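You operate a simulated robot arm through the tools that you are given. There is no shell and no other tool.

Carry out the task below with a simulated robot arm. There is one attempt and no reset: what you move stays moved.

Task
Put things in order on the top of the work table. At the end: the cream can (marked "OIL") from the top of the work table stands where the white tube (marked "SEAL") stood; the silver steel bolt from the top of the work table is on the brown box (marked "SEALS"); the white tube from the top of the work table stands where the white tub stood; the white tub from the top of the work table stands where the silver steel bolt stood; whatever was shut is shut again. Leave all else as you found it, and nothing knocked over.
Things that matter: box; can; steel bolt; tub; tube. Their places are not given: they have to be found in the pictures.

Only the result counts: the job must be done as asked and must still hold three seconds after the hand-in. Knocking over, shifting, dropping, spilling or breaking anything else fails it. Lids that push on must go on centred and level and be pressed home; caps that screw on are set level and turned clockwise until they are tight.

Robot
A 6-joint arm with a two-finger parallel gripper, fixed in place. Base frame: the origin is at the foot of the arm, x ahead of it, y to its left, z up; the work surface is at about z = 86. Readings come in cm, rad, newtons and seconds.
With the tool pointing down near the work surface it reaches from about 26 to 68 cm from the base axis. Its first joint turns from -1.152 to 1.152 rad. Payload 2.9 kg.
Tool frame: the origin (TCP) lies between the finger pads and is the grasp point; the fingertips stand 3 cm ahead of it; z points along the fingers, y is the line along which they close. The gripper opens to 11 cm. The fingers are 2 cm wide and 1 cm thick; the gripper's body (4.8 by 11.2 cm) begins 5.5 cm behind the TCP.
Orientation is that of the tool frame in the base frame, as a unit quaternion [w, x, y, z]. With the fingers straight down and closing along the base's y, the tool's x points along the base's -x, its y along +y and its z along -z.

Tools
- The arm moves only by the tool apply_moves. Its arguments are lists of equal length, an entry for each row: "rotation": the turn, a rotation vector about the base's x, y, z in rad, a list of three; "xyz": the shift along the base's x, y, z in cm, a list of three; "grip": the finger opening in cm, from 0 to 11. In form: {"rotation": [[rx, ry, rz], ...], "xyz": [[tx, ty, tz], ...], "grip": [grip, ...]}. A call has 1 to 20 rows; each row is the pose to reach, as a shift and turn from the pose commanded when the call began. A row lasts 0.2 s, in which the tool goes at most 5 cm and 0.15 rad; a call with a longer step from one row to the next is refused whole, and so is a gripper value outside its range. A pose out of reach is approached as far as the arm can. The call stops where the force on the tool passes 40 N (or 10 N more than at its start, if that is more) or the arm is blocked; 0.2 s more then pass. Each finger travels about 10.8 cm/s and halts on what it meets, pressing with about 23 N; the grip force reading is that of the motor and also rises with nothing between the fingers. The clock runs only during rows and for 0.2 s after the last one: add rows that repeat a pose to give the fingers time. The reply holds the time, the measured pose of the TCP, the force on the tool along the base axes, the opening and the grip force, in the units named above and with some noise, with the torque about the TCP (base axes, N m) and any sound that the robot's microphone picked up, and new pictures: "pictures" is both (left out), scene, wrist or none.
- Cameras (640 x 400 px; columns grow to the right, rows downward): "scene" is fixed at [6.39, 42.22, 138.47]; the picture's right is [-0.86, -0.51, 0.00], its down [-0.29, 0.49, -0.82] and it looks along [0.42, -0.71, -0.57] (base axes); focal length 232 px, centre (320, 200). "wrist" rides on the gripper at [7.2, 1.7, -10.3] in the tool frame; the picture's right is [-0.23, 0.97, 0.00], its down [-0.76, -0.18, -0.62] and it looks along [-0.61, -0.14, 0.78] (tool axes); focal length 222 px, centre (320, 200).
- pixel_to_xyz(camera, pixels): for up to 12 pixels [column, row] of the newest picture of that camera ("zoom" is the newest enlarged one), the place [x, y, z] in the base frame of the surface seen there, good to about 0.3 cm. No time passes.
- inspect(camera, box): a new picture of the part [left, top, right, bottom] of that camera's present view, enlarged. No time passes.
- close_job(): hands the job in; it is judged then, once.

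Unless the task says otherwise, let go and move clear before handing in.

The tools are called by a JSON object that holds its "method" and its "body". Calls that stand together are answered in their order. apply_moves: Moves the arm, as the interface text tells. Its arguments: {"type":"object","properties":{"rotation":{"type":"array","items":{"type":"array","items":{"type":"number"}}},"xyz":{"type":"array","items":{"type":"array","items":{"type":"number"}}},"grip":{"type":"array","items":{"type":"number"}},"pictures":{"type":"string","enum":["both","scene","wrist","none"]}},"required":["rotation","xyz","grip"]} The other tools are called the same way: pixel_to_xyz (camera, pixels) gives the place of the surface under pixels of a picture; inspect (camera, box) takes an enlarged picture of a part of a camera's view; close_job () hands the job in.

At the start:

```text
clock: 0.0
eef_pos: [34.99, -11.64, 120.39]
tool_rot: [0.0, 0.0, 1.0, -0.001]
contact_force: [-0.1, 0.3, 0.6]
ft_torque: [-0.02, -0.04, 0.0]
grip_width: 11.0
finger_force: 0.1
```

scene: 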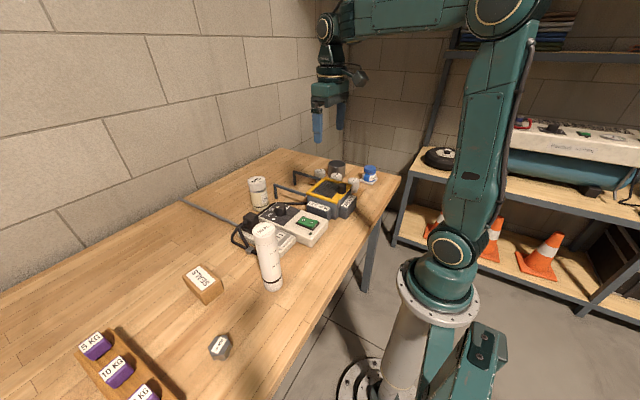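
wrist: 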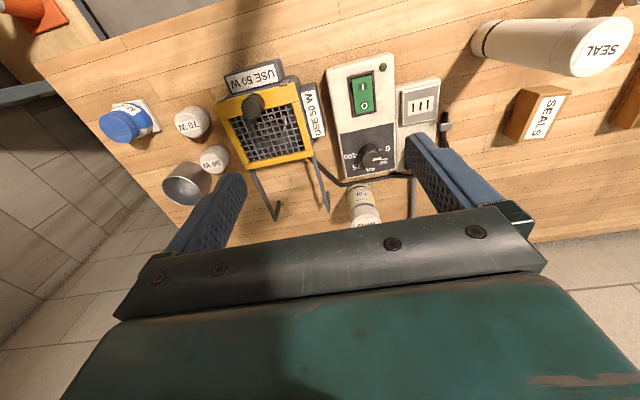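

The scene shows a tall white tube at about (267,255), a box at (202,282), a grey hex object at (220,347), and a can at (258,190). I'll enlarge several areas to identify each item.

{"method": "inspect", "body": {"camera": "scene", "box": [220, 150, 400, 260]}}

{"method": "inspect", "body": {"camera": "scene", "box": [60, 240, 300, 400]}}

{"method": "inspect", "body": {"camera": "wrist", "box": [80, 40, 440, 240]}}

```text
3.56 times, centred on (310, 205) of scene
```

zoom: 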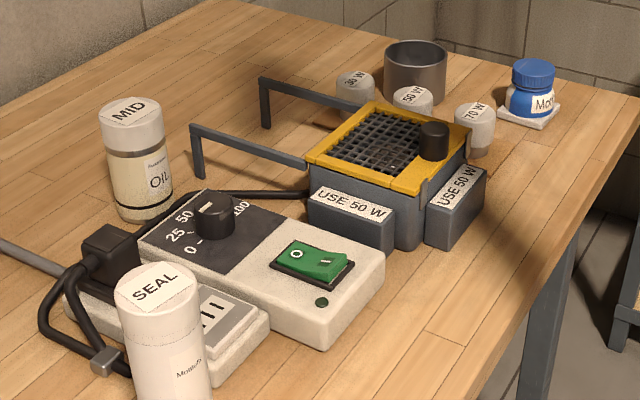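

```text
2.50 times, centred on (180, 320) of scene
```

zoom: 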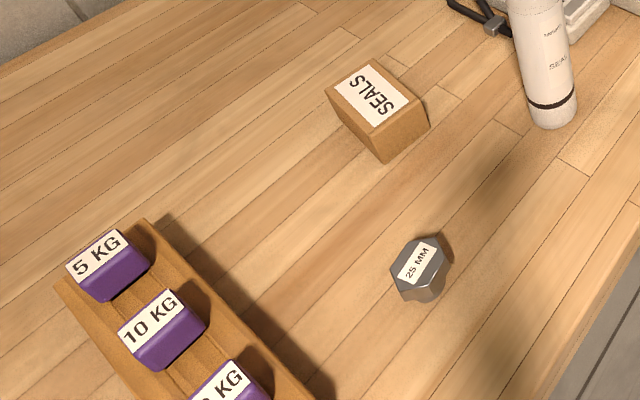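

```text
1.78 times, centred on (260, 140) of wrist
```

zoom: 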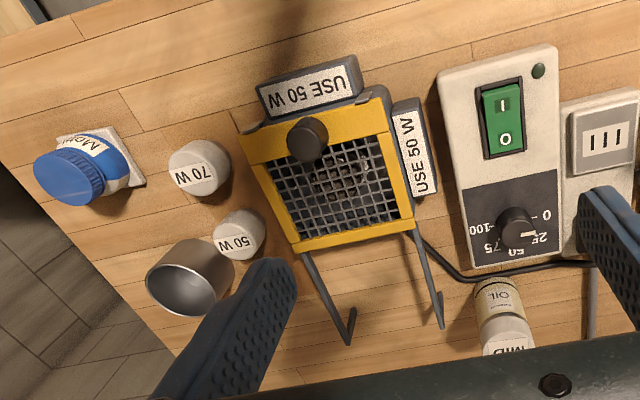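

The blue-lidded pot at scene (370,174) may be the tub, but its colour is unclear. I'll zoom in on it and on the rest of the table.

{"method": "inspect", "body": {"camera": "scene", "box": [320, 150, 400, 200]}}

{"method": "inspect", "body": {"camera": "wrist", "box": [80, 80, 240, 180]}}

{"method": "inspect", "body": {"camera": "wrist", "box": [440, 0, 640, 125]}}

{"method": "inspect", "body": {"camera": "scene", "box": [420, 100, 640, 240]}}

{"method": "pixel_to_xyz", "body": {"camera": "scene", "pixels": [[370, 170], [370, 181], [258, 182], [262, 206], [265, 230], [273, 288], [204, 278], [220, 345], [336, 168], [354, 183], [320, 176], [338, 178]]}}

```text
8.00 times, centred on (360, 175) of scene
```

zoom: 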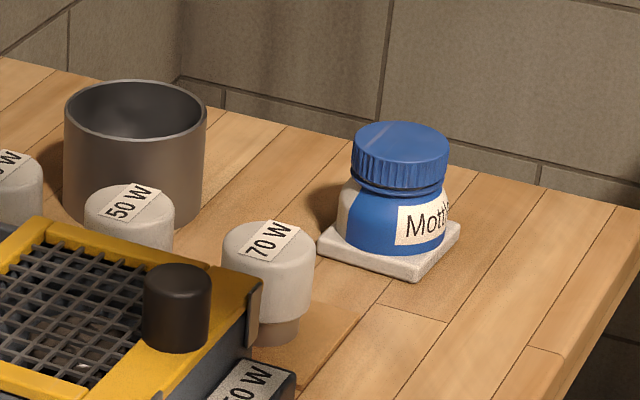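

```text
4.00 times, centred on (160, 130) of wrist
```

zoom: 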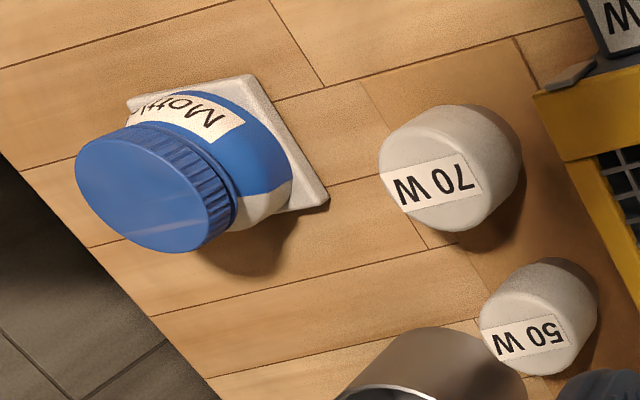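

```text
3.20 times, centred on (540, 62) of wrist
```

zoom: 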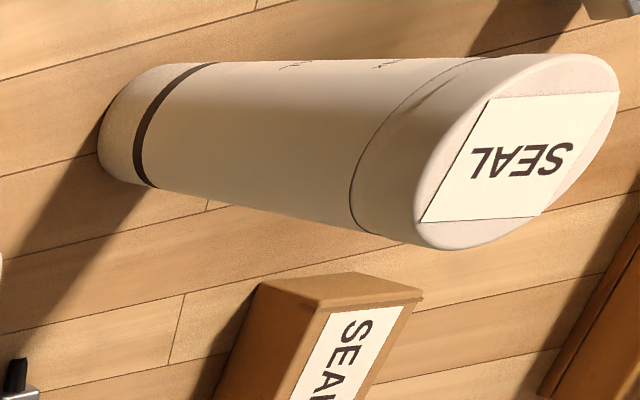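

```text
2.86 times, centred on (530, 170) of scene
```

zoom: 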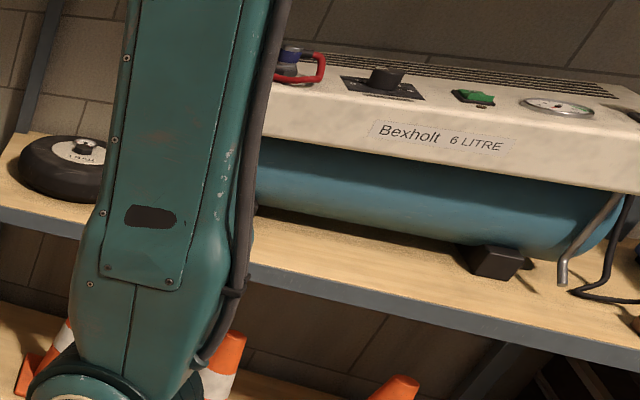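

```text
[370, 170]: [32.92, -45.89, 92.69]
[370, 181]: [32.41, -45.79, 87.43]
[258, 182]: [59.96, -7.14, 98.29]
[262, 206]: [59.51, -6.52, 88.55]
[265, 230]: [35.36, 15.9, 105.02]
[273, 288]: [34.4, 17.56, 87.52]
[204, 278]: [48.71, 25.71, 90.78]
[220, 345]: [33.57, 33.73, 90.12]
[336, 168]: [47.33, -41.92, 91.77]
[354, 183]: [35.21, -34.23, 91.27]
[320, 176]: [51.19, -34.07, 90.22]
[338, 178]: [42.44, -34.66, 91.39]
```

The only tub-like item is the white-bodied jar with a blue lid, standing on a pale square at about (32.5,-45.6). I'll move the wrist camera near it for a closer look.

{"method": "apply_moves", "body": {"rotation": [[0, 0, 0], [0, 0, 0], [0, 0, 0], [0, 0, 0], [0, 0, 0], [0, 0, 0], [0, 0, 0], [0, 0, 0]], "xyz": [[0, -4, 0], [-1, -8, 0], [-1, -12, 0], [-2, -16, 0], [-2, -20, -1], [-3, -24, -2], [-3, -28, -3], [-3, -30, -4]], "grip": [11, 11, 11, 11, 11, 11, 11, 11]}}

```text
clock: 1.8
eef_pos: [32.13, -41.43, 116.41]
tool_rot: [-0.001, -0.001, 1.0, 0.001]
contact_force: [0.1, -0.2, 0.5]
ft_torque: [0.03, 0.01, 0.0]
grip_width: 11.01
finger_force: 0.0
```

scene: 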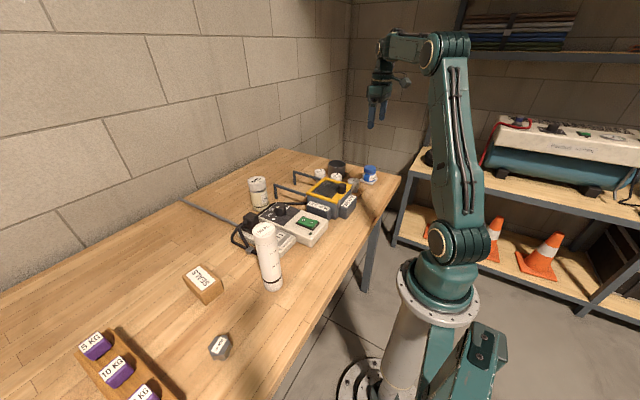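
wrist: 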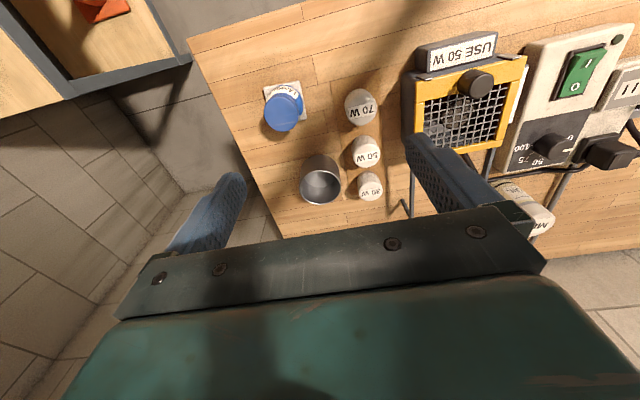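

The jar appears at wrist (285,105). I'll enlarge it and read its coordinates.

{"method": "inspect", "body": {"camera": "wrist", "box": [240, 60, 400, 160]}}

{"method": "pixel_to_xyz", "body": {"camera": "wrist", "pixels": [[281, 112], [267, 85], [300, 83], [305, 117], [295, 60], [265, 112], [300, 106], [283, 129], [282, 96], [361, 107], [321, 183], [291, 93]]}}

```text
4.00 times, centred on (320, 110) of wrist
```

zoom: 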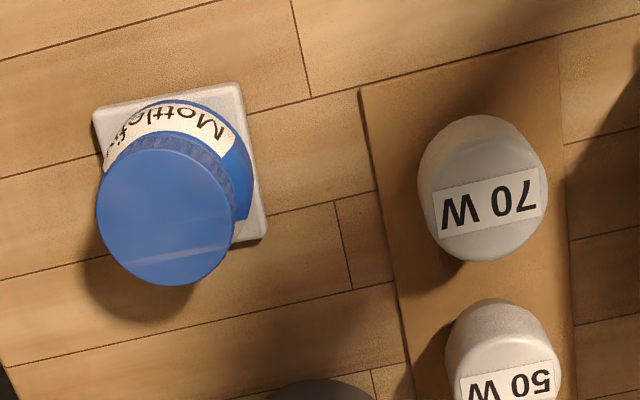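

```text
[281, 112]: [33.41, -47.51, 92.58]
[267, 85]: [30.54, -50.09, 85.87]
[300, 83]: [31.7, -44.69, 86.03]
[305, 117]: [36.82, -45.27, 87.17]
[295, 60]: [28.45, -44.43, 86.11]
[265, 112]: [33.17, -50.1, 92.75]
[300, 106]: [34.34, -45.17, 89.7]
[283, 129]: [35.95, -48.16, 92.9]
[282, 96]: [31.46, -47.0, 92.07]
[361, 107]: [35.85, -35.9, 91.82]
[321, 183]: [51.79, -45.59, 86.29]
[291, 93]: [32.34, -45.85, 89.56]
```

The jar stands on a separate pale tile with its top near z 87; the lid is about 5 cm wide with its top near z 93. Next I'll swing to the other side to look at the bolt, the box and the tube.

{"method": "apply_moves", "body": {"rotation": [[0, 0, 0], [0, 0, 0], [0, 0, 0], [0, 0, 0], [0, 0, 0], [0, 0, 0], [0, 0, 0], [0, 0, 0], [0, 0, 0], [0, 0, 0], [0, 0, 0], [0, 0, 0], [0, 0, 0], [0, 0, 0], [0, 0, 0], [0, 0, 0], [0, 0, 0], [0, 0, 0]], "xyz": [[0, 4, 1], [0, 8, 2], [1, 12, 3], [1, 16, 3], [2, 20, 3], [2, 24, 3], [3, 28, 3], [3, 32, 3], [3, 36, 3], [3, 40, 3], [3, 44, 3], [3, 48, 3], [2, 52, 3], [2, 56, 3], [1, 60, 3], [0, 64, 3], [0, 66, 3], [0, 66, 3]], "grip": [11, 11, 11, 11, 11, 11, 11, 11, 11, 11, 11, 11, 11, 11, 11, 11, 11, 11]}}

```text
clock: 5.6
eef_pos: [32.02, 24.42, 119.37]
tool_rot: [-0.001, 0.0, 1.0, 0.0]
contact_force: [-0.2, -0.2, 0.1]
ft_torque: [-0.01, 0.02, 0.01]
grip_width: 11.01
finger_force: 0.1
```

scene: 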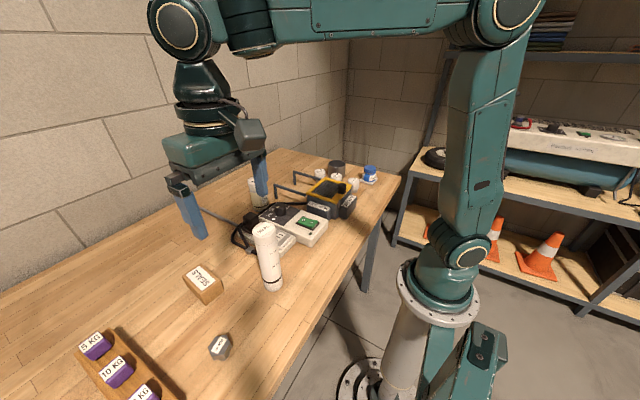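
wrist: 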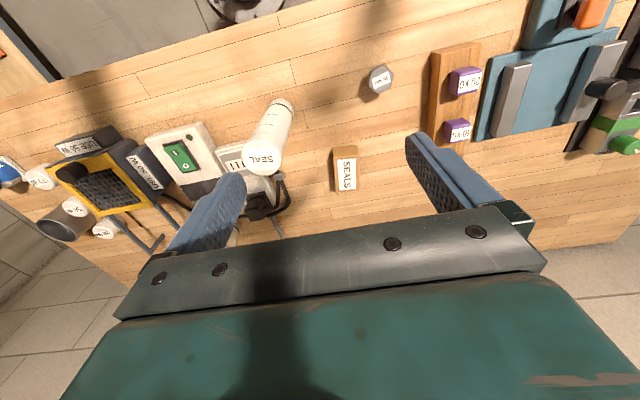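

More gear appears on the right of the wrist view (490–640, 0–160). I'll enlarge it, along with the bolt at (380,79) and the box at (345,170).

{"method": "inspect", "body": {"camera": "wrist", "box": [400, 0, 640, 170]}}

{"method": "inspect", "body": {"camera": "wrist", "box": [240, 50, 420, 200]}}

{"method": "pixel_to_xyz", "body": {"camera": "wrist", "pixels": [[380, 76], [373, 85], [389, 88], [382, 66], [345, 170], [336, 151], [354, 149], [337, 190], [357, 189], [265, 160], [283, 103], [345, 150]]}}

```text
2.35 times, centred on (520, 85) of wrist
```

zoom: 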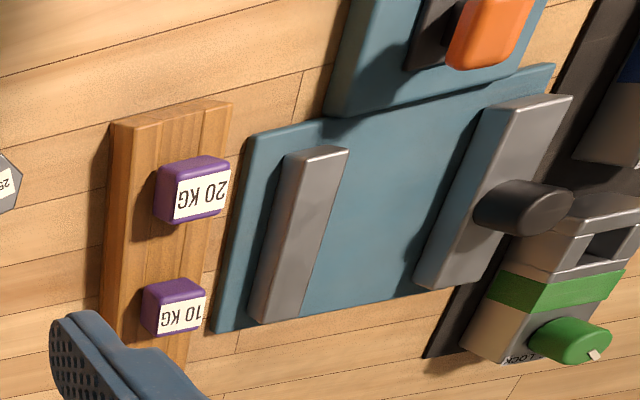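

```text
2.67 times, centred on (330, 125) of wrist
```

zoom: 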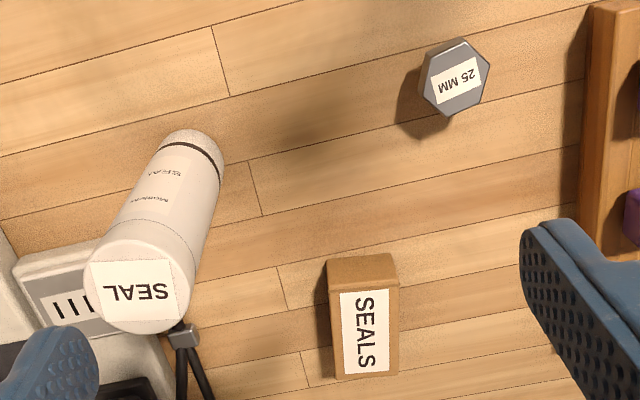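

```text
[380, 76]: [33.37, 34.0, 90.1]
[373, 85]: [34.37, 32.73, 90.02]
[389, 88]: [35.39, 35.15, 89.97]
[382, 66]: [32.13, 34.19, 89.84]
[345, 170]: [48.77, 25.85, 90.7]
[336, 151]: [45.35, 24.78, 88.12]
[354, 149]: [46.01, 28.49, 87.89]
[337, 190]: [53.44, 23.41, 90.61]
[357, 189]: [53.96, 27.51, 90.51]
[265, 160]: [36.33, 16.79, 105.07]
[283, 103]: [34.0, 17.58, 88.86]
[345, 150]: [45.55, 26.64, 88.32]
```

The bolt head is centred at about (33.7,34), z 90, and the box at about (49,26), z 90.7. I'll look farther left to rule out another white tub beyond the vise.

{"method": "apply_moves", "body": {"rotation": [[0, 0, 0], [0, 0, 0], [0, 0, 0], [0, 0, 0], [0, 0, 0], [0, 0, 0]], "xyz": [[0, 4, 0], [0, 8, 0], [0, 12, 0], [0, 16, 0], [0, 18, 0], [0, 18, 0]], "grip": [11, 11, 11, 11, 11, 11]}}

```text
clock: 7.0
eef_pos: [32.14, 42.57, 119.46]
tool_rot: [0.0, 0.0, 1.0, 0.0]
contact_force: [0.2, -0.8, -0.3]
ft_torque: [0.02, -0.03, -0.02]
grip_width: 11.01
finger_force: 0.0
```

scene: 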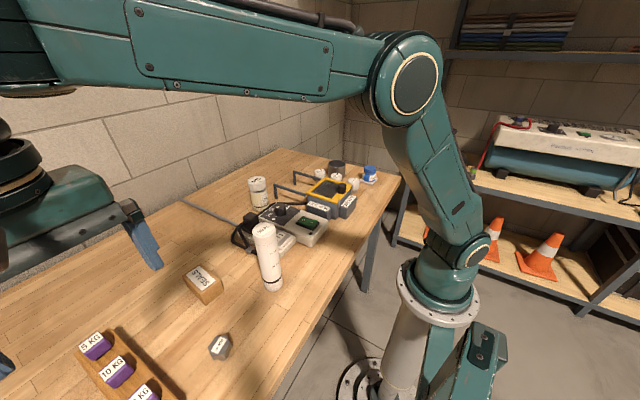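
wrist: 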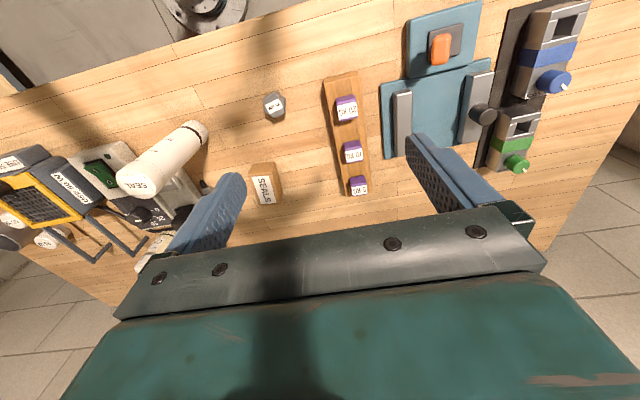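

No other tub is in view, so the blue-lidded jar is the tub. I'll now go over the bolt for an accurate look at its head.

{"method": "apply_moves", "body": {"rotation": [[0, 0, 0], [0, 0, 0], [0, 0, 0], [0, 0, 0], [0, 0, 0]], "xyz": [[0, -4, -4], [1, -8, -8], [1, -9, -12], [1, -9, -16], [1, -9, -16]], "grip": [11, 11, 11, 11, 11]}}

```text
refused: row 1 steps farther than a row can; nothing moved
```

{"method": "apply_moves", "body": {"rotation": [[0, 0, 0], [0, 0, 0], [0, 0, 0], [0, 0, 0], [0, 0, 0], [0, 0, 0]], "xyz": [[0, -3, -3], [1, -6, -6], [1, -9, -9], [1, -9, -13], [1, -9, -16], [1, -9, -16]], "grip": [11, 11, 11, 11, 11, 11]}}

```text
clock: 8.4
eef_pos: [33.09, 33.16, 103.45]
tool_rot: [0.0, -0.001, 1.0, 0.0]
contact_force: [1.2, 0.0, -0.1]
ft_torque: [-0.01, 0.0, 0.0]
grip_width: 10.99
finger_force: 0.0
```

scene: 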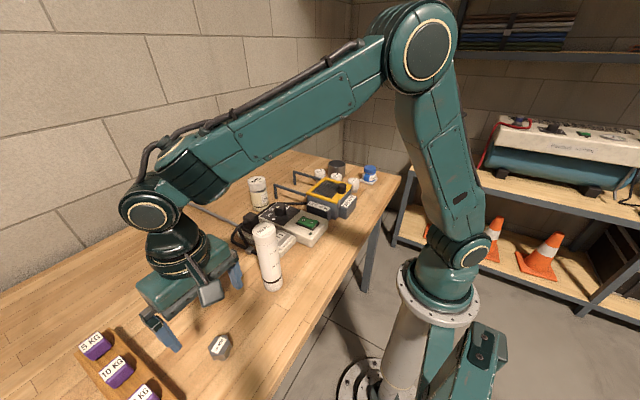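
wrist: 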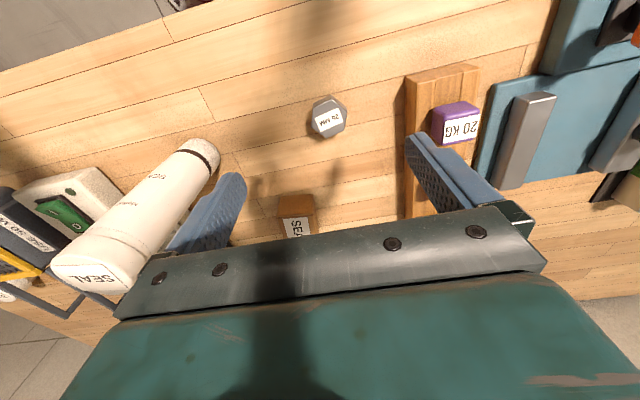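

The bolt is at wrist (328,117). I'll enlarge it to measure the hex head and its orientation.

{"method": "inspect", "body": {"camera": "wrist", "box": [280, 80, 376, 140]}}

{"method": "pixel_to_xyz", "body": {"camera": "wrist", "pixels": [[328, 118], [314, 106], [327, 99], [344, 109], [344, 126], [330, 136], [315, 127], [406, 90], [406, 200], [345, 126], [312, 118], [328, 133]]}}

```text
6.67 times, centred on (328, 110) of wrist
```

zoom: 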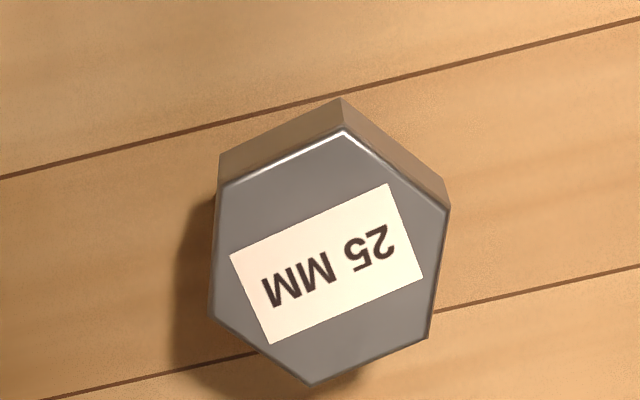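

```text
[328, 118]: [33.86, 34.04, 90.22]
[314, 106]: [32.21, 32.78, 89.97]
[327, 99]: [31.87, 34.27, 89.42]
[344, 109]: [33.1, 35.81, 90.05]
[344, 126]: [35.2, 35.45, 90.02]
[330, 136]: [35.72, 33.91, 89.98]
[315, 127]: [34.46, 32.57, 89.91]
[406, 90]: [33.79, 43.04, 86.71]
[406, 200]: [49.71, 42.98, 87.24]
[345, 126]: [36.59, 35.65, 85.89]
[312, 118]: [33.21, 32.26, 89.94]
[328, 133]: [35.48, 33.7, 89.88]
```

The hex top corners in the zoom are near (218,186), (344,132), (449,210), (428,338), (310,385) and (209,316). I'll locate them precisely.

{"method": "pixel_to_xyz", "body": {"camera": "zoom", "pixels": [[224, 190], [344, 138], [443, 212], [423, 334], [310, 378], [215, 313], [327, 260], [282, 160], [219, 250], [435, 270], [370, 357], [398, 175]]}}

```text
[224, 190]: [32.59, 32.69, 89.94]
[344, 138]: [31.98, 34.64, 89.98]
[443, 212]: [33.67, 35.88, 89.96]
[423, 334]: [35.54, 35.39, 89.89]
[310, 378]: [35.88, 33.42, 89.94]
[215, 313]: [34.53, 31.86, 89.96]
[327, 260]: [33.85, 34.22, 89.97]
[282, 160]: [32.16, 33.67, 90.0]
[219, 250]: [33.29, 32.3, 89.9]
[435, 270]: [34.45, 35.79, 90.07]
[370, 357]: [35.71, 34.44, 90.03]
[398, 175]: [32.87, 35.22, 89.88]
```

The hex is centred at (34.0,34.0) with about 3.55 cm across the flats, and its flat normals lie near 12°, 72° and 132°. I'll turn the tool by -0.307 rad, narrow the fingers and come down partway over it.

{"method": "apply_moves", "body": {"rotation": [[0, 0, -0.14], [0, 0, -0.28], [0, 0, -0.307], [0, 0, -0.307], [0, 0, -0.307]], "xyz": [[0.5, 0.3, 0], [0.95, 0.55, -3], [0.95, 0.55, -6], [0.95, 0.55, -7], [0.95, 0.55, -7]], "grip": [9, 7, 6, 6, 6]}}

```text
clock: 9.6
eef_pos: [34.06, 33.96, 96.32]
tool_rot: [0.0, 0.154, 0.988, 0.0]
contact_force: [0.3, -0.1, -0.1]
ft_torque: [-0.05, 0.0, -0.01]
grip_width: 6.01
finger_force: 0.1
```

scene: 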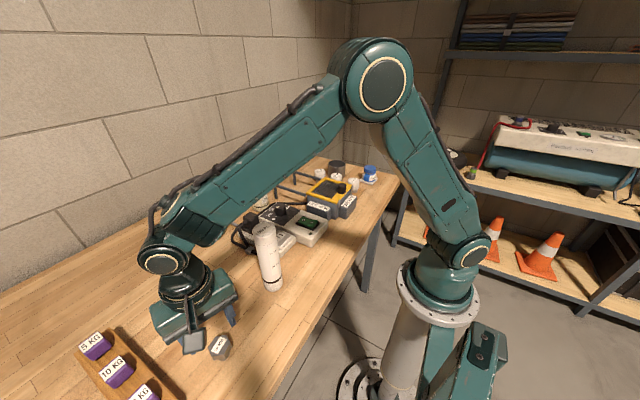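
wrist: 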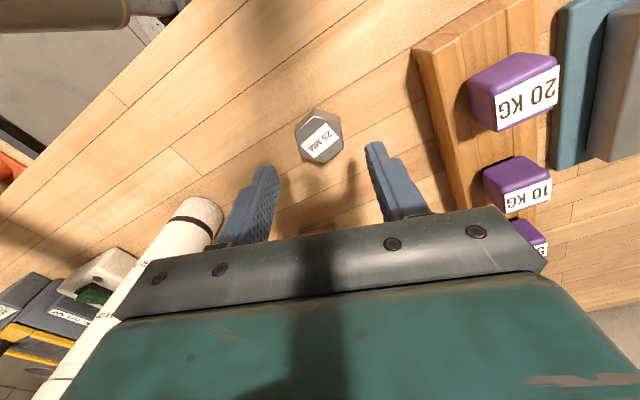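

The bolt at (320,137) lies centred between the fingers. I'll lower to about z 89.5 and close on the head.

{"method": "apply_moves", "body": {"rotation": [[0, 0, 0], [0, 0, 0], [0, 0, 0], [0, 0, 0], [0, 0, 0], [0, 0, 0], [0, 0, 0]], "xyz": [[0, 0, -3], [0, 0, -5.5], [0, 0, -6.9], [0, 0, -6.9], [0, 0, -6.9], [0, 0, -6.9], [0, 0, -6.9]], "grip": [6, 6, 6, 6, 4.5, 3, 3]}}

```text
clock: 11.2
eef_pos: [33.94, 34.08, 89.58]
tool_rot: [-0.001, 0.152, 0.988, 0.0]
contact_force: [-0.5, -0.5, 0.8]
ft_torque: [0.0, -0.01, -0.01]
grip_width: 3.65
finger_force: 23.0
```

scene: 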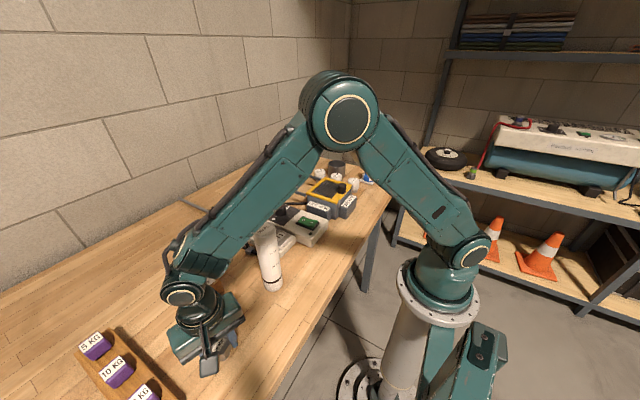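
wrist: 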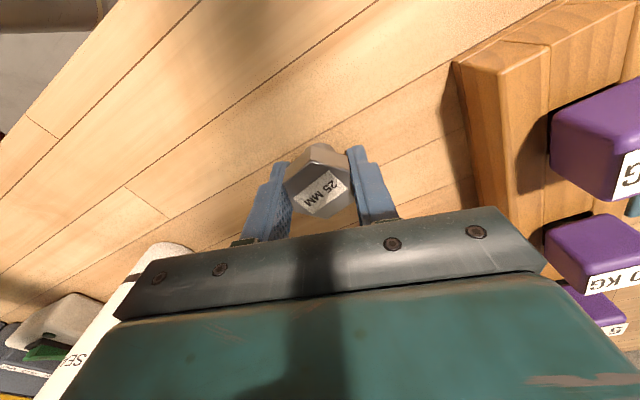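

The fingers stopped at 3.65 cm with 23 N, so the bolt head is gripped. I'll lift it straight up and check.

{"method": "apply_moves", "body": {"rotation": [[0, 0, 0], [0, 0, 0], [0, 0, 0], [0, 0, 0], [0, 0, 0], [0, 0, 0]], "xyz": [[0, 0, 1], [0, 0, 4], [0, 0, 8], [0, 0, 12], [0, 0, 15], [0, 0, 15]], "grip": [3, 3, 3, 3, 3, 3]}}

```text
clock: 12.6
eef_pos: [34.07, 33.93, 104.54]
tool_rot: [0.001, 0.152, 0.988, 0.0]
contact_force: [0.0, -0.7, -1.3]
ft_torque: [-0.01, 0.0, 0.03]
grip_width: 3.66
finger_force: 22.7
```

scene: 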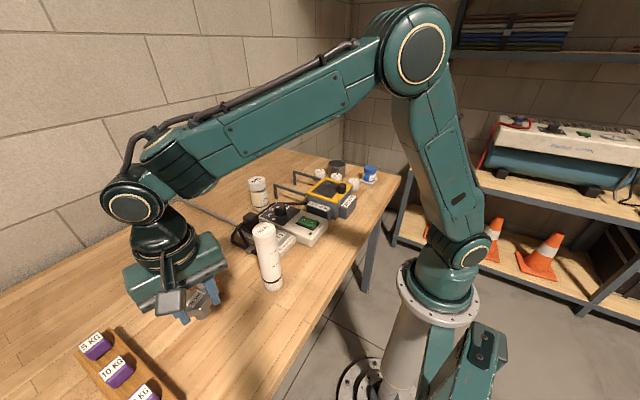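
wrist: 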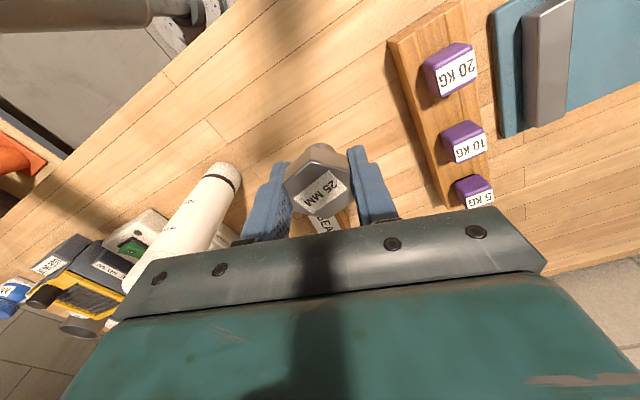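

The bolt is lifted securely. I'll turn the wrist back and move aside so that the box can be measured before I place the bolt.

{"method": "apply_moves", "body": {"rotation": [[0, 0, 0.1], [0, 0, 0.2], [0, 0, 0.307], [0, 0, 0.307], [0, 0, 0.307], [0, 0, 0.307]], "xyz": [[0, 0, 4], [0, -2, 8], [0, -6, 11], [0, -10, 12], [0, -14, 12], [0, -14, 12]], "grip": [3, 3, 3, 3, 3, 3]}}

```text
clock: 14.0
eef_pos: [33.88, 20.0, 116.64]
tool_rot: [0.0, 0.0, 1.0, 0.0]
contact_force: [-0.5, 1.1, -1.8]
ft_torque: [0.03, -0.03, 0.01]
grip_width: 3.63
finger_force: 22.6
```

scene: 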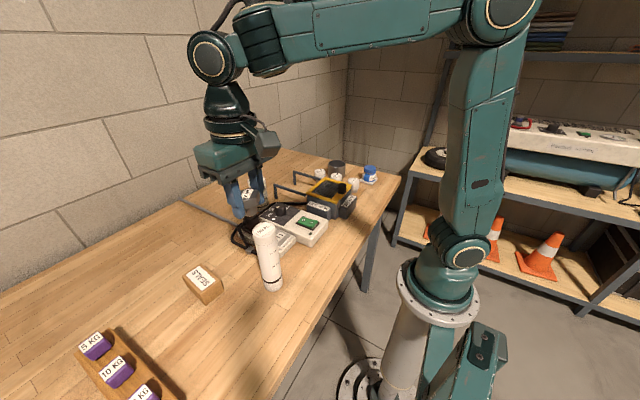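
wrist: 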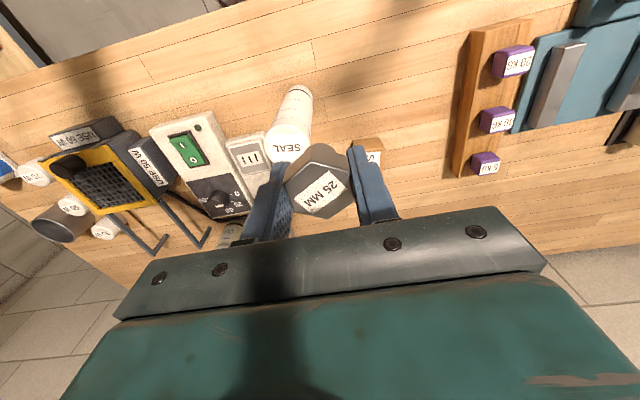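

The box is clear in the scene view at about (202,282). I'll enlarge it and measure its top corners.

{"method": "inspect", "body": {"camera": "scene", "box": [170, 255, 234, 311]}}

```text
7.14 times, centred on (202, 283) of scene
```

zoom: 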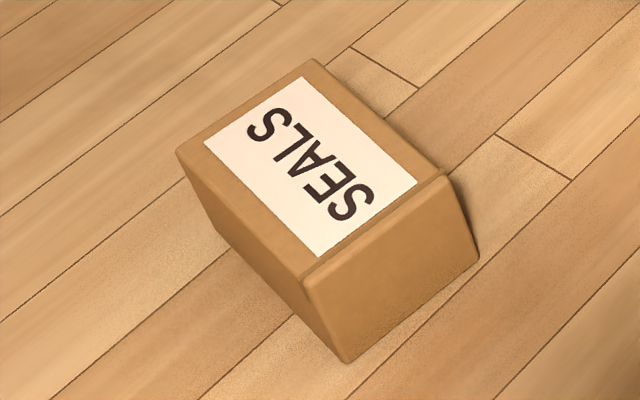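

{"method": "pixel_to_xyz", "body": {"camera": "zoom", "pixels": [[182, 154], [312, 64], [440, 176], [306, 276], [310, 170], [205, 142], [302, 78], [416, 182], [318, 255], [345, 355], [472, 255], [310, 166]]}}

```text
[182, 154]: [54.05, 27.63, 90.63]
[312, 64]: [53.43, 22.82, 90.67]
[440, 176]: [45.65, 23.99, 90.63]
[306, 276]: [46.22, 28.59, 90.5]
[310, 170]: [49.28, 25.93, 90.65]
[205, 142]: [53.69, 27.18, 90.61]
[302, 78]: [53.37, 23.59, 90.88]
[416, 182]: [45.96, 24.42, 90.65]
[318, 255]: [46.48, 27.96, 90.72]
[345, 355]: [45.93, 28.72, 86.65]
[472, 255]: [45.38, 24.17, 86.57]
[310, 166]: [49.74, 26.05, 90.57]
```

The box top is centred at about (50.0,25.8) with its top at z 90.6. I'll carry the bolt over it and lower to just above the top.

{"method": "apply_moves", "body": {"rotation": [[0, 0, 0], [0, 0, 0], [0, 0, 0], [0, 0, 0], [0, 0, 0], [0, 0, 0], [0, 0, 0], [0, 0, 0], [0, 0, 0], [0, 0, 0]], "xyz": [[4, 1.5, 0], [8, 3, 0], [12, 4.5, -2], [16, 5.8, -4], [16, 5.8, -8], [16, 5.8, -12], [16, 5.8, -16], [16, 5.8, -19], [16, 5.8, -20], [16, 5.8, -20]], "grip": [3, 3, 3, 3, 3, 3, 3, 3, 3, 3]}}

```text
clock: 16.2
eef_pos: [50.3, 25.72, 96.45]
tool_rot: [0.0, 0.0, 1.0, 0.0]
contact_force: [0.1, 0.0, -1.3]
ft_torque: [-0.04, -0.02, 0.03]
grip_width: 3.64
finger_force: 23.4
```

scene: 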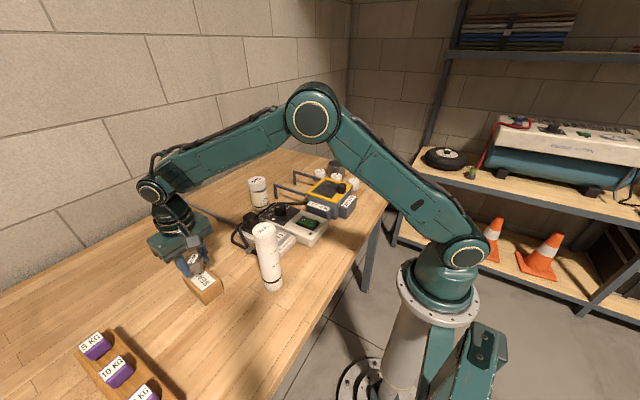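
wrist: 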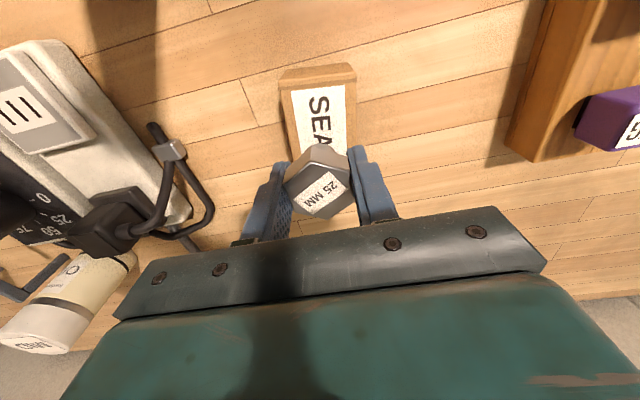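

The bolt hangs just above the box. I'll enlarge the scene view to check the alignment.

{"method": "inspect", "body": {"camera": "scene", "box": [150, 230, 246, 310]}}

```text
5.00 times, centred on (198, 270) of scene
```

zoom: 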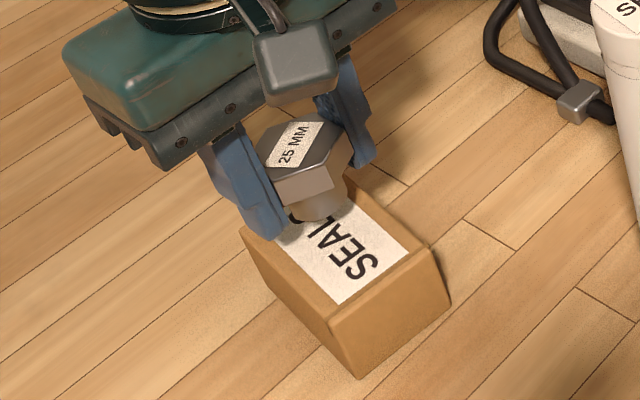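

The bolt's shank is over the middle of the box top. I'll lower it in small steps until contact.

{"method": "apply_moves", "body": {"rotation": [[0, 0, 0], [0, 0, 0], [0, 0, 0], [0, 0, 0], [0, 0, 0]], "xyz": [[-0.2, 0, -1], [-0.2, 0, -1.8], [-0.2, 0, -2.1], [-0.2, 0, -2.2], [-0.2, 0, -2.2]], "grip": [3, 3, 3, 3, 3], "pictures": "none"}}

```text
clock: 17.4
eef_pos: [49.91, 25.6, 94.29]
tool_rot: [0.0, 0.0, 1.0, 0.0]
contact_force: [0.2, -0.8, -1.5]
ft_torque: [-0.01, 0.01, 0.03]
grip_width: 3.68
finger_force: 23.2
```

{"method": "apply_moves", "body": {"rotation": [[0, 0, 0], [0, 0, 0], [0, 0, 0]], "xyz": [[0, 0, -0.1], [0, 0, -0.2], [0, 0, -0.2]], "grip": [3, 3, 3], "pictures": "none"}}

```text
clock: 18.2
eef_pos: [49.85, 25.7, 94.17]
tool_rot: [0.0, 0.0, 1.0, 0.0]
contact_force: [-1.1, -1.3, -1.5]
ft_torque: [-0.01, -0.05, 0.02]
grip_width: 3.69
finger_force: 22.9
```

There is still no contact, since fz stays at about the bolt's weight. I'll lower a bit more.

{"method": "apply_moves", "body": {"rotation": [[0, 0, 0], [0, 0, 0], [0, 0, 0]], "xyz": [[0, 0, -0.1], [0, 0, -0.1], [0, 0, -0.1]], "grip": [3, 3, 3], "pictures": "none"}}

{"method": "inspect", "body": {"camera": "scene", "box": [150, 230, 246, 310]}}

```text
clock: 19.0
eef_pos: [49.9, 25.79, 94.06]
tool_rot: [0.0, 0.001, 1.0, 0.0]
contact_force: [-1.8, -3.6, 9.8]
ft_torque: [-0.15, 0.04, -0.03]
grip_width: 3.68
finger_force: 23.3
```

```text
5.00 times, centred on (198, 270) of scene
```

zoom: 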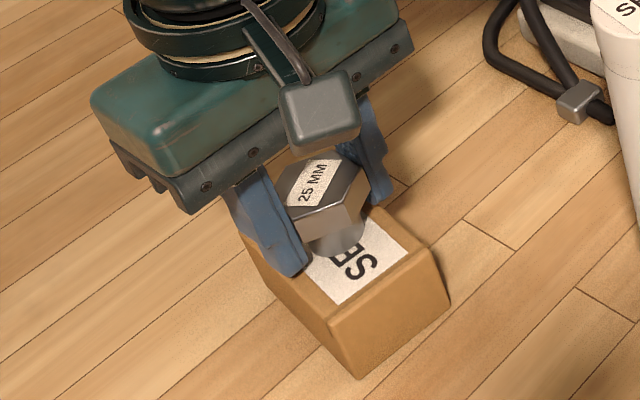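

There is contact, with fz about +10 N and the shank seated on the box. I'll open the fingers and rise straight up.

{"method": "apply_moves", "body": {"rotation": [[0, 0, 0], [0, 0, 0], [0, 0, 0], [0, 0, 0], [0, 0, 0], [0, 0, 0], [0, 0, 0], [0, 0, 0], [0, 0, 0], [0, 0, 0]], "xyz": [[0, 0, 0.05], [0, 0, 0.05], [0, 0, 0.05], [0, 0, 0.05], [0, 0, 2], [0, 0, 5], [0, 0, 9], [0, 0, 13], [0, 0, 17], [0, 0, 21]], "grip": [4, 5, 6, 6, 6, 6, 6, 6, 6, 6]}}

```text
clock: 21.2
eef_pos: [49.71, 25.73, 115.1]
tool_rot: [0.001, 0.0, 1.0, 0.0]
contact_force: [-0.2, -1.0, 0.4]
ft_torque: [0.01, 0.01, -0.01]
grip_width: 6.0
finger_force: 0.0
```

scene: 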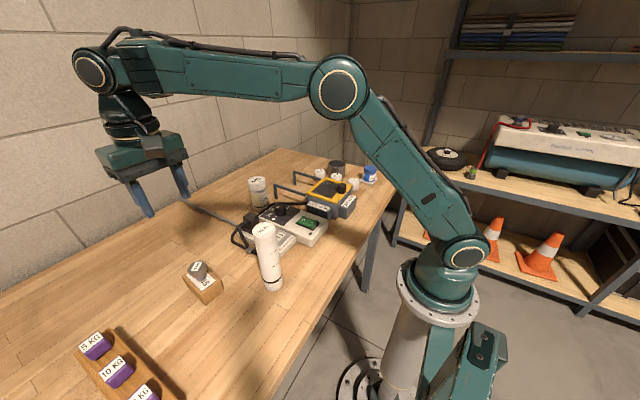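
wrist: 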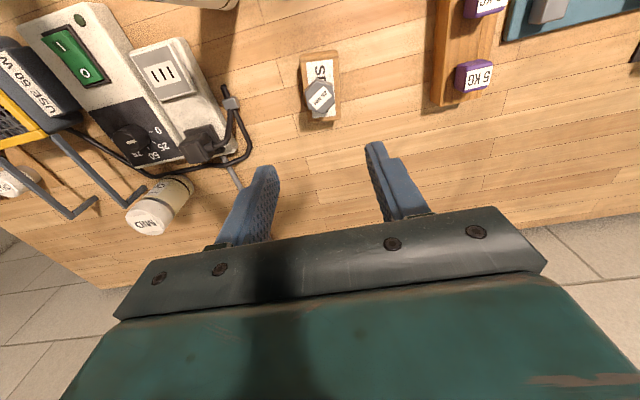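

The bolt stands on the box. Next is the tub: I'll swing across at safe height to view it close up.

{"method": "apply_moves", "body": {"rotation": [[0, 0, 0], [0, 0, 0], [0, 0, 0], [0, 0, 0], [0, 0, 0], [0, 0, 0], [0, 0, 0], [0, 0, 0], [0, 0, 0], [0, 0, 0], [0, 0, 0], [0, 0, 0], [0, 0, 0], [0, 0, 0], [0, 0, 0], [0, 0, 0], [0, 0, 0], [0, 0, 0]], "xyz": [[-1, -4, 1], [-2, -8.5, 2], [-3, -13, 2], [-4, -17.5, 2], [-5, -22, 2], [-6, -26.5, 2], [-7, -31, 2], [-8, -35.5, 2], [-9, -40, 2], [-10, -44.5, 2], [-11.5, -49, 2], [-13, -53.5, 2], [-14.5, -58, 2], [-16, -62.5, 1], [-17.5, -67, 0], [-18.8, -71, -2], [-18.8, -72.3, -6], [-18.8, -72.3, -6]], "grip": [6, 6, 7, 8, 9, 9, 9, 9, 9, 9, 9, 9, 9, 9, 9, 9, 9, 9]}}

```text
clock: 25.0
eef_pos: [30.76, -46.38, 109.26]
tool_rot: [0.0, -0.001, 1.0, 0.0]
contact_force: [-0.3, 0.4, 0.4]
ft_torque: [-0.02, -0.02, 0.0]
grip_width: 9.03
finger_force: 0.0
```

scene: 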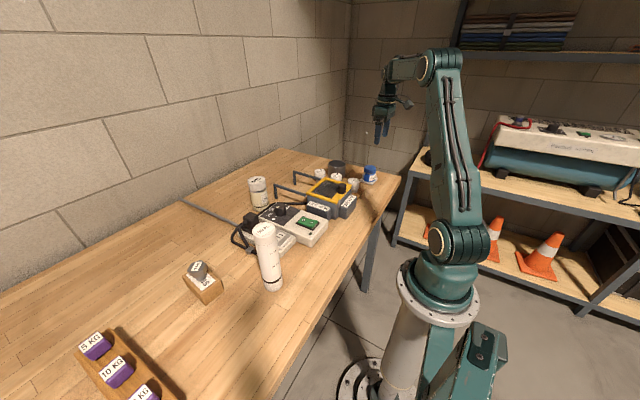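
wrist: 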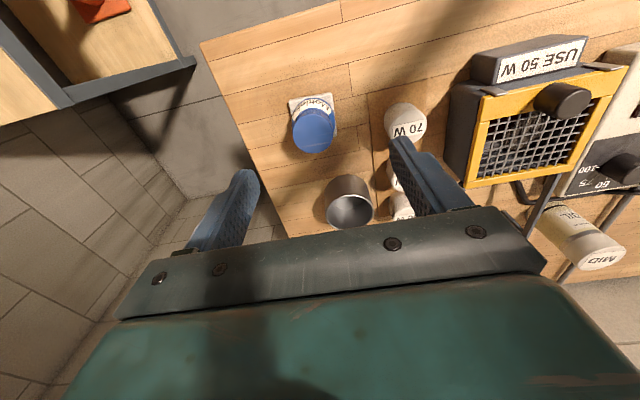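

The tub is at wrist (314,125) in clear view. I'll enlarge it to measure the lid, the body and the tile.

{"method": "inspect", "body": {"camera": "wrist", "box": [266, 80, 362, 160]}}

{"method": "inspect", "body": {"camera": "scene", "box": [346, 155, 394, 195]}}

```text
5.00 times, centred on (314, 120) of wrist
```

zoom: 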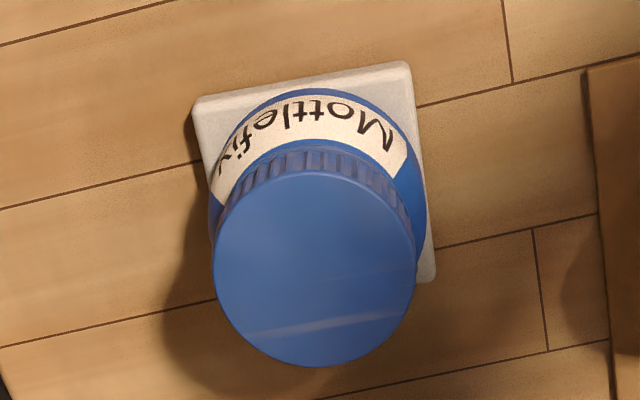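

```text
10.00 times, centred on (370, 175) of scene
```

zoom: 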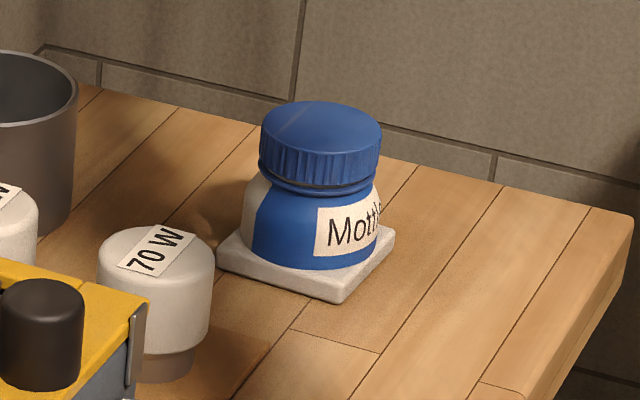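

I'll read 3D points on the lid's top edge, the tile corners and the body in both views.

{"method": "pixel_to_xyz", "body": {"camera": "wrist", "pixels": [[313, 134], [294, 134], [332, 134], [313, 116], [313, 152], [290.5, 101.5], [330.5, 94], [335.5, 134.5], [293, 120], [333, 118], [313, 99], [403, 115]]}}

{"method": "pixel_to_xyz", "body": {"camera": "zoom", "pixels": [[320, 130], [262, 145], [380, 145], [320, 107], [320, 155], [310, 205], [310, 265], [224, 262], [342, 290], [390, 235], [248, 215], [376, 215]]}}

```text
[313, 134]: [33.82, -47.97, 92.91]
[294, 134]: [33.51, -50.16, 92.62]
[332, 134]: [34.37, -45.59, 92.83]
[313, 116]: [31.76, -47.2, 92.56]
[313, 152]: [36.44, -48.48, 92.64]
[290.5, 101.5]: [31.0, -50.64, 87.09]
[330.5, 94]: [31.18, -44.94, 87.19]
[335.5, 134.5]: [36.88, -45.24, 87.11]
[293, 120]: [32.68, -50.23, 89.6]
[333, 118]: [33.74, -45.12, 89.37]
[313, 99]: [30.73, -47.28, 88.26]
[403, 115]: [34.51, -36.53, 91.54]
```

```text
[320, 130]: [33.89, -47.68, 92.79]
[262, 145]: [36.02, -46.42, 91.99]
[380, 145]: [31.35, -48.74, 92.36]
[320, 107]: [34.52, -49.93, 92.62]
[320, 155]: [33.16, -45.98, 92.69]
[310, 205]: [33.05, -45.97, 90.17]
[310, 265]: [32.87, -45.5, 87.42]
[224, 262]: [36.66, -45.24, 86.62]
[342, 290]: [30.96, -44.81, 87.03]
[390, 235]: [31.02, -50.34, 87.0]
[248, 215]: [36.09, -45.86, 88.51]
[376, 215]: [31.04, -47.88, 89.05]
```

The tub axis is at about (34.0,-47.9), with a body about 5.7 cm wide, a lid top at z 92.9 and a tile top at z 87.1 (tile about 6 cm square). I'll position above it with fingers open and recheck before going down.

{"method": "apply_moves", "body": {"rotation": [[0, 0, 0], [0, 0, 0], [0, 0, 0], [0, 0, 0], [0, 0, 0]], "xyz": [[2, -1, -2], [3, -1.36, -6], [3, -1.36, -10], [3, -1.36, -11.5], [3, -1.36, -11.5]], "grip": [9, 9, 9, 9, 9]}}

```text
clock: 26.2
eef_pos: [33.97, -47.79, 97.68]
tool_rot: [0.0, 0.0, 1.0, 0.0]
contact_force: [0.7, -1.2, -0.4]
ft_torque: [-0.02, 0.01, 0.03]
grip_width: 9.0
finger_force: 0.1
```

scene: 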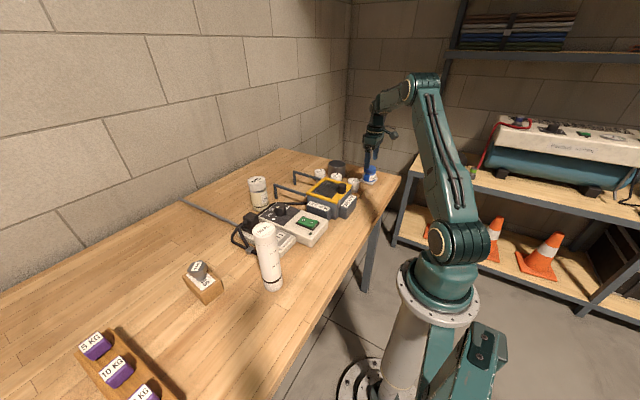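
wrist: 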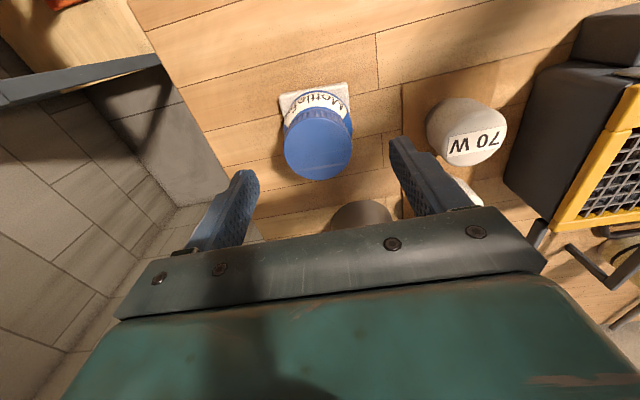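

The lid at (318,145) is laterally centred. I'll verify its centre with 3D points now that the camera is closer.

{"method": "inspect", "body": {"camera": "wrist", "box": [254, 70, 382, 190]}}

{"method": "pixel_to_xyz", "body": {"camera": "wrist", "pixels": [[318, 145], [286, 146], [350, 146], [318, 176], [318, 116], [281, 100], [346, 86], [355, 142], [290, 120], [350, 115], [318, 93], [440, 120]]}}

```text
3.33 times, centred on (318, 130) of wrist
```

zoom: 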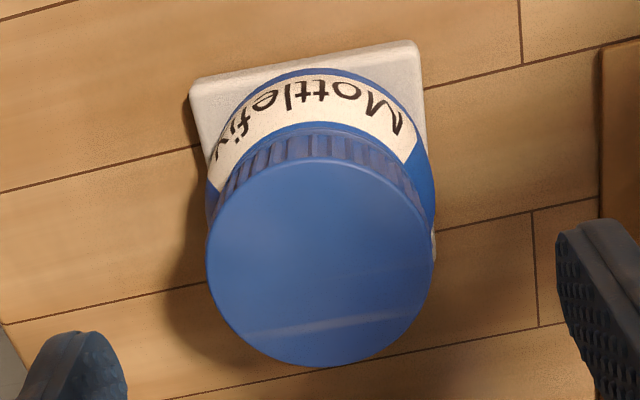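

```text
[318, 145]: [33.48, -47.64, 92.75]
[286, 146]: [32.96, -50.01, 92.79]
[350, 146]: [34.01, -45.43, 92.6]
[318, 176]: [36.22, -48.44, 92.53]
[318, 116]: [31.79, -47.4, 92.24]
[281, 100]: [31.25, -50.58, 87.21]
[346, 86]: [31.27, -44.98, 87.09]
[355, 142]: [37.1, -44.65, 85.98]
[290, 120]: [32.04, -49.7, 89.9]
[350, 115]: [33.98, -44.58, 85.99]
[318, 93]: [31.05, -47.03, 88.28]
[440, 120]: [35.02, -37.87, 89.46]
```

The lid centre is at (34.0,-47.8), matching the commanded position. I'll lower to z 90.5, with the tips just above the tile, and close on the body.

{"method": "apply_moves", "body": {"rotation": [[0, 0, 0], [0, 0, 0], [0, 0, 0], [0, 0, 0], [0, 0, 0], [0, 0, 0], [0, 0, 0], [0, 0, 0]], "xyz": [[0, 0.05, -3], [0, 0.05, -6], [0, 0.05, -7], [0, 0.05, -7], [0, 0.05, -7], [0, 0.05, -7], [0, 0.05, -7], [0, 0.05, -7]], "grip": [9, 9, 9, 9, 7, 5.5, 4.5, 4.5]}}

```text
clock: 28.0
eef_pos: [33.93, -47.93, 90.53]
tool_rot: [0.0, 0.001, 1.0, 0.0]
contact_force: [-0.2, -0.1, 0.3]
ft_torque: [0.02, -0.01, 0.0]
grip_width: 5.9
finger_force: 22.8
```

scene: 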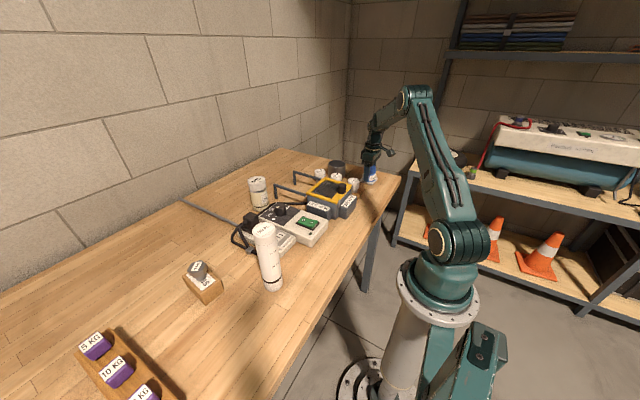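
wrist: 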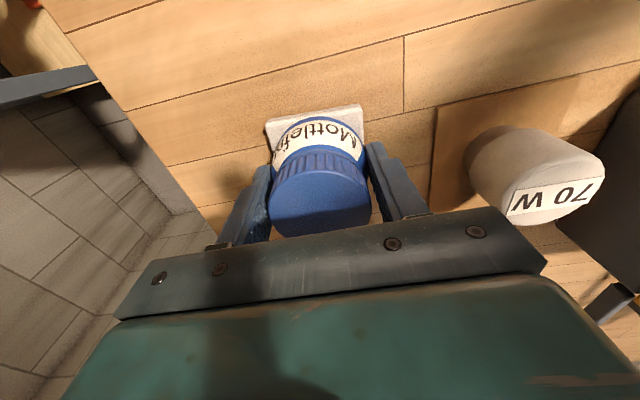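

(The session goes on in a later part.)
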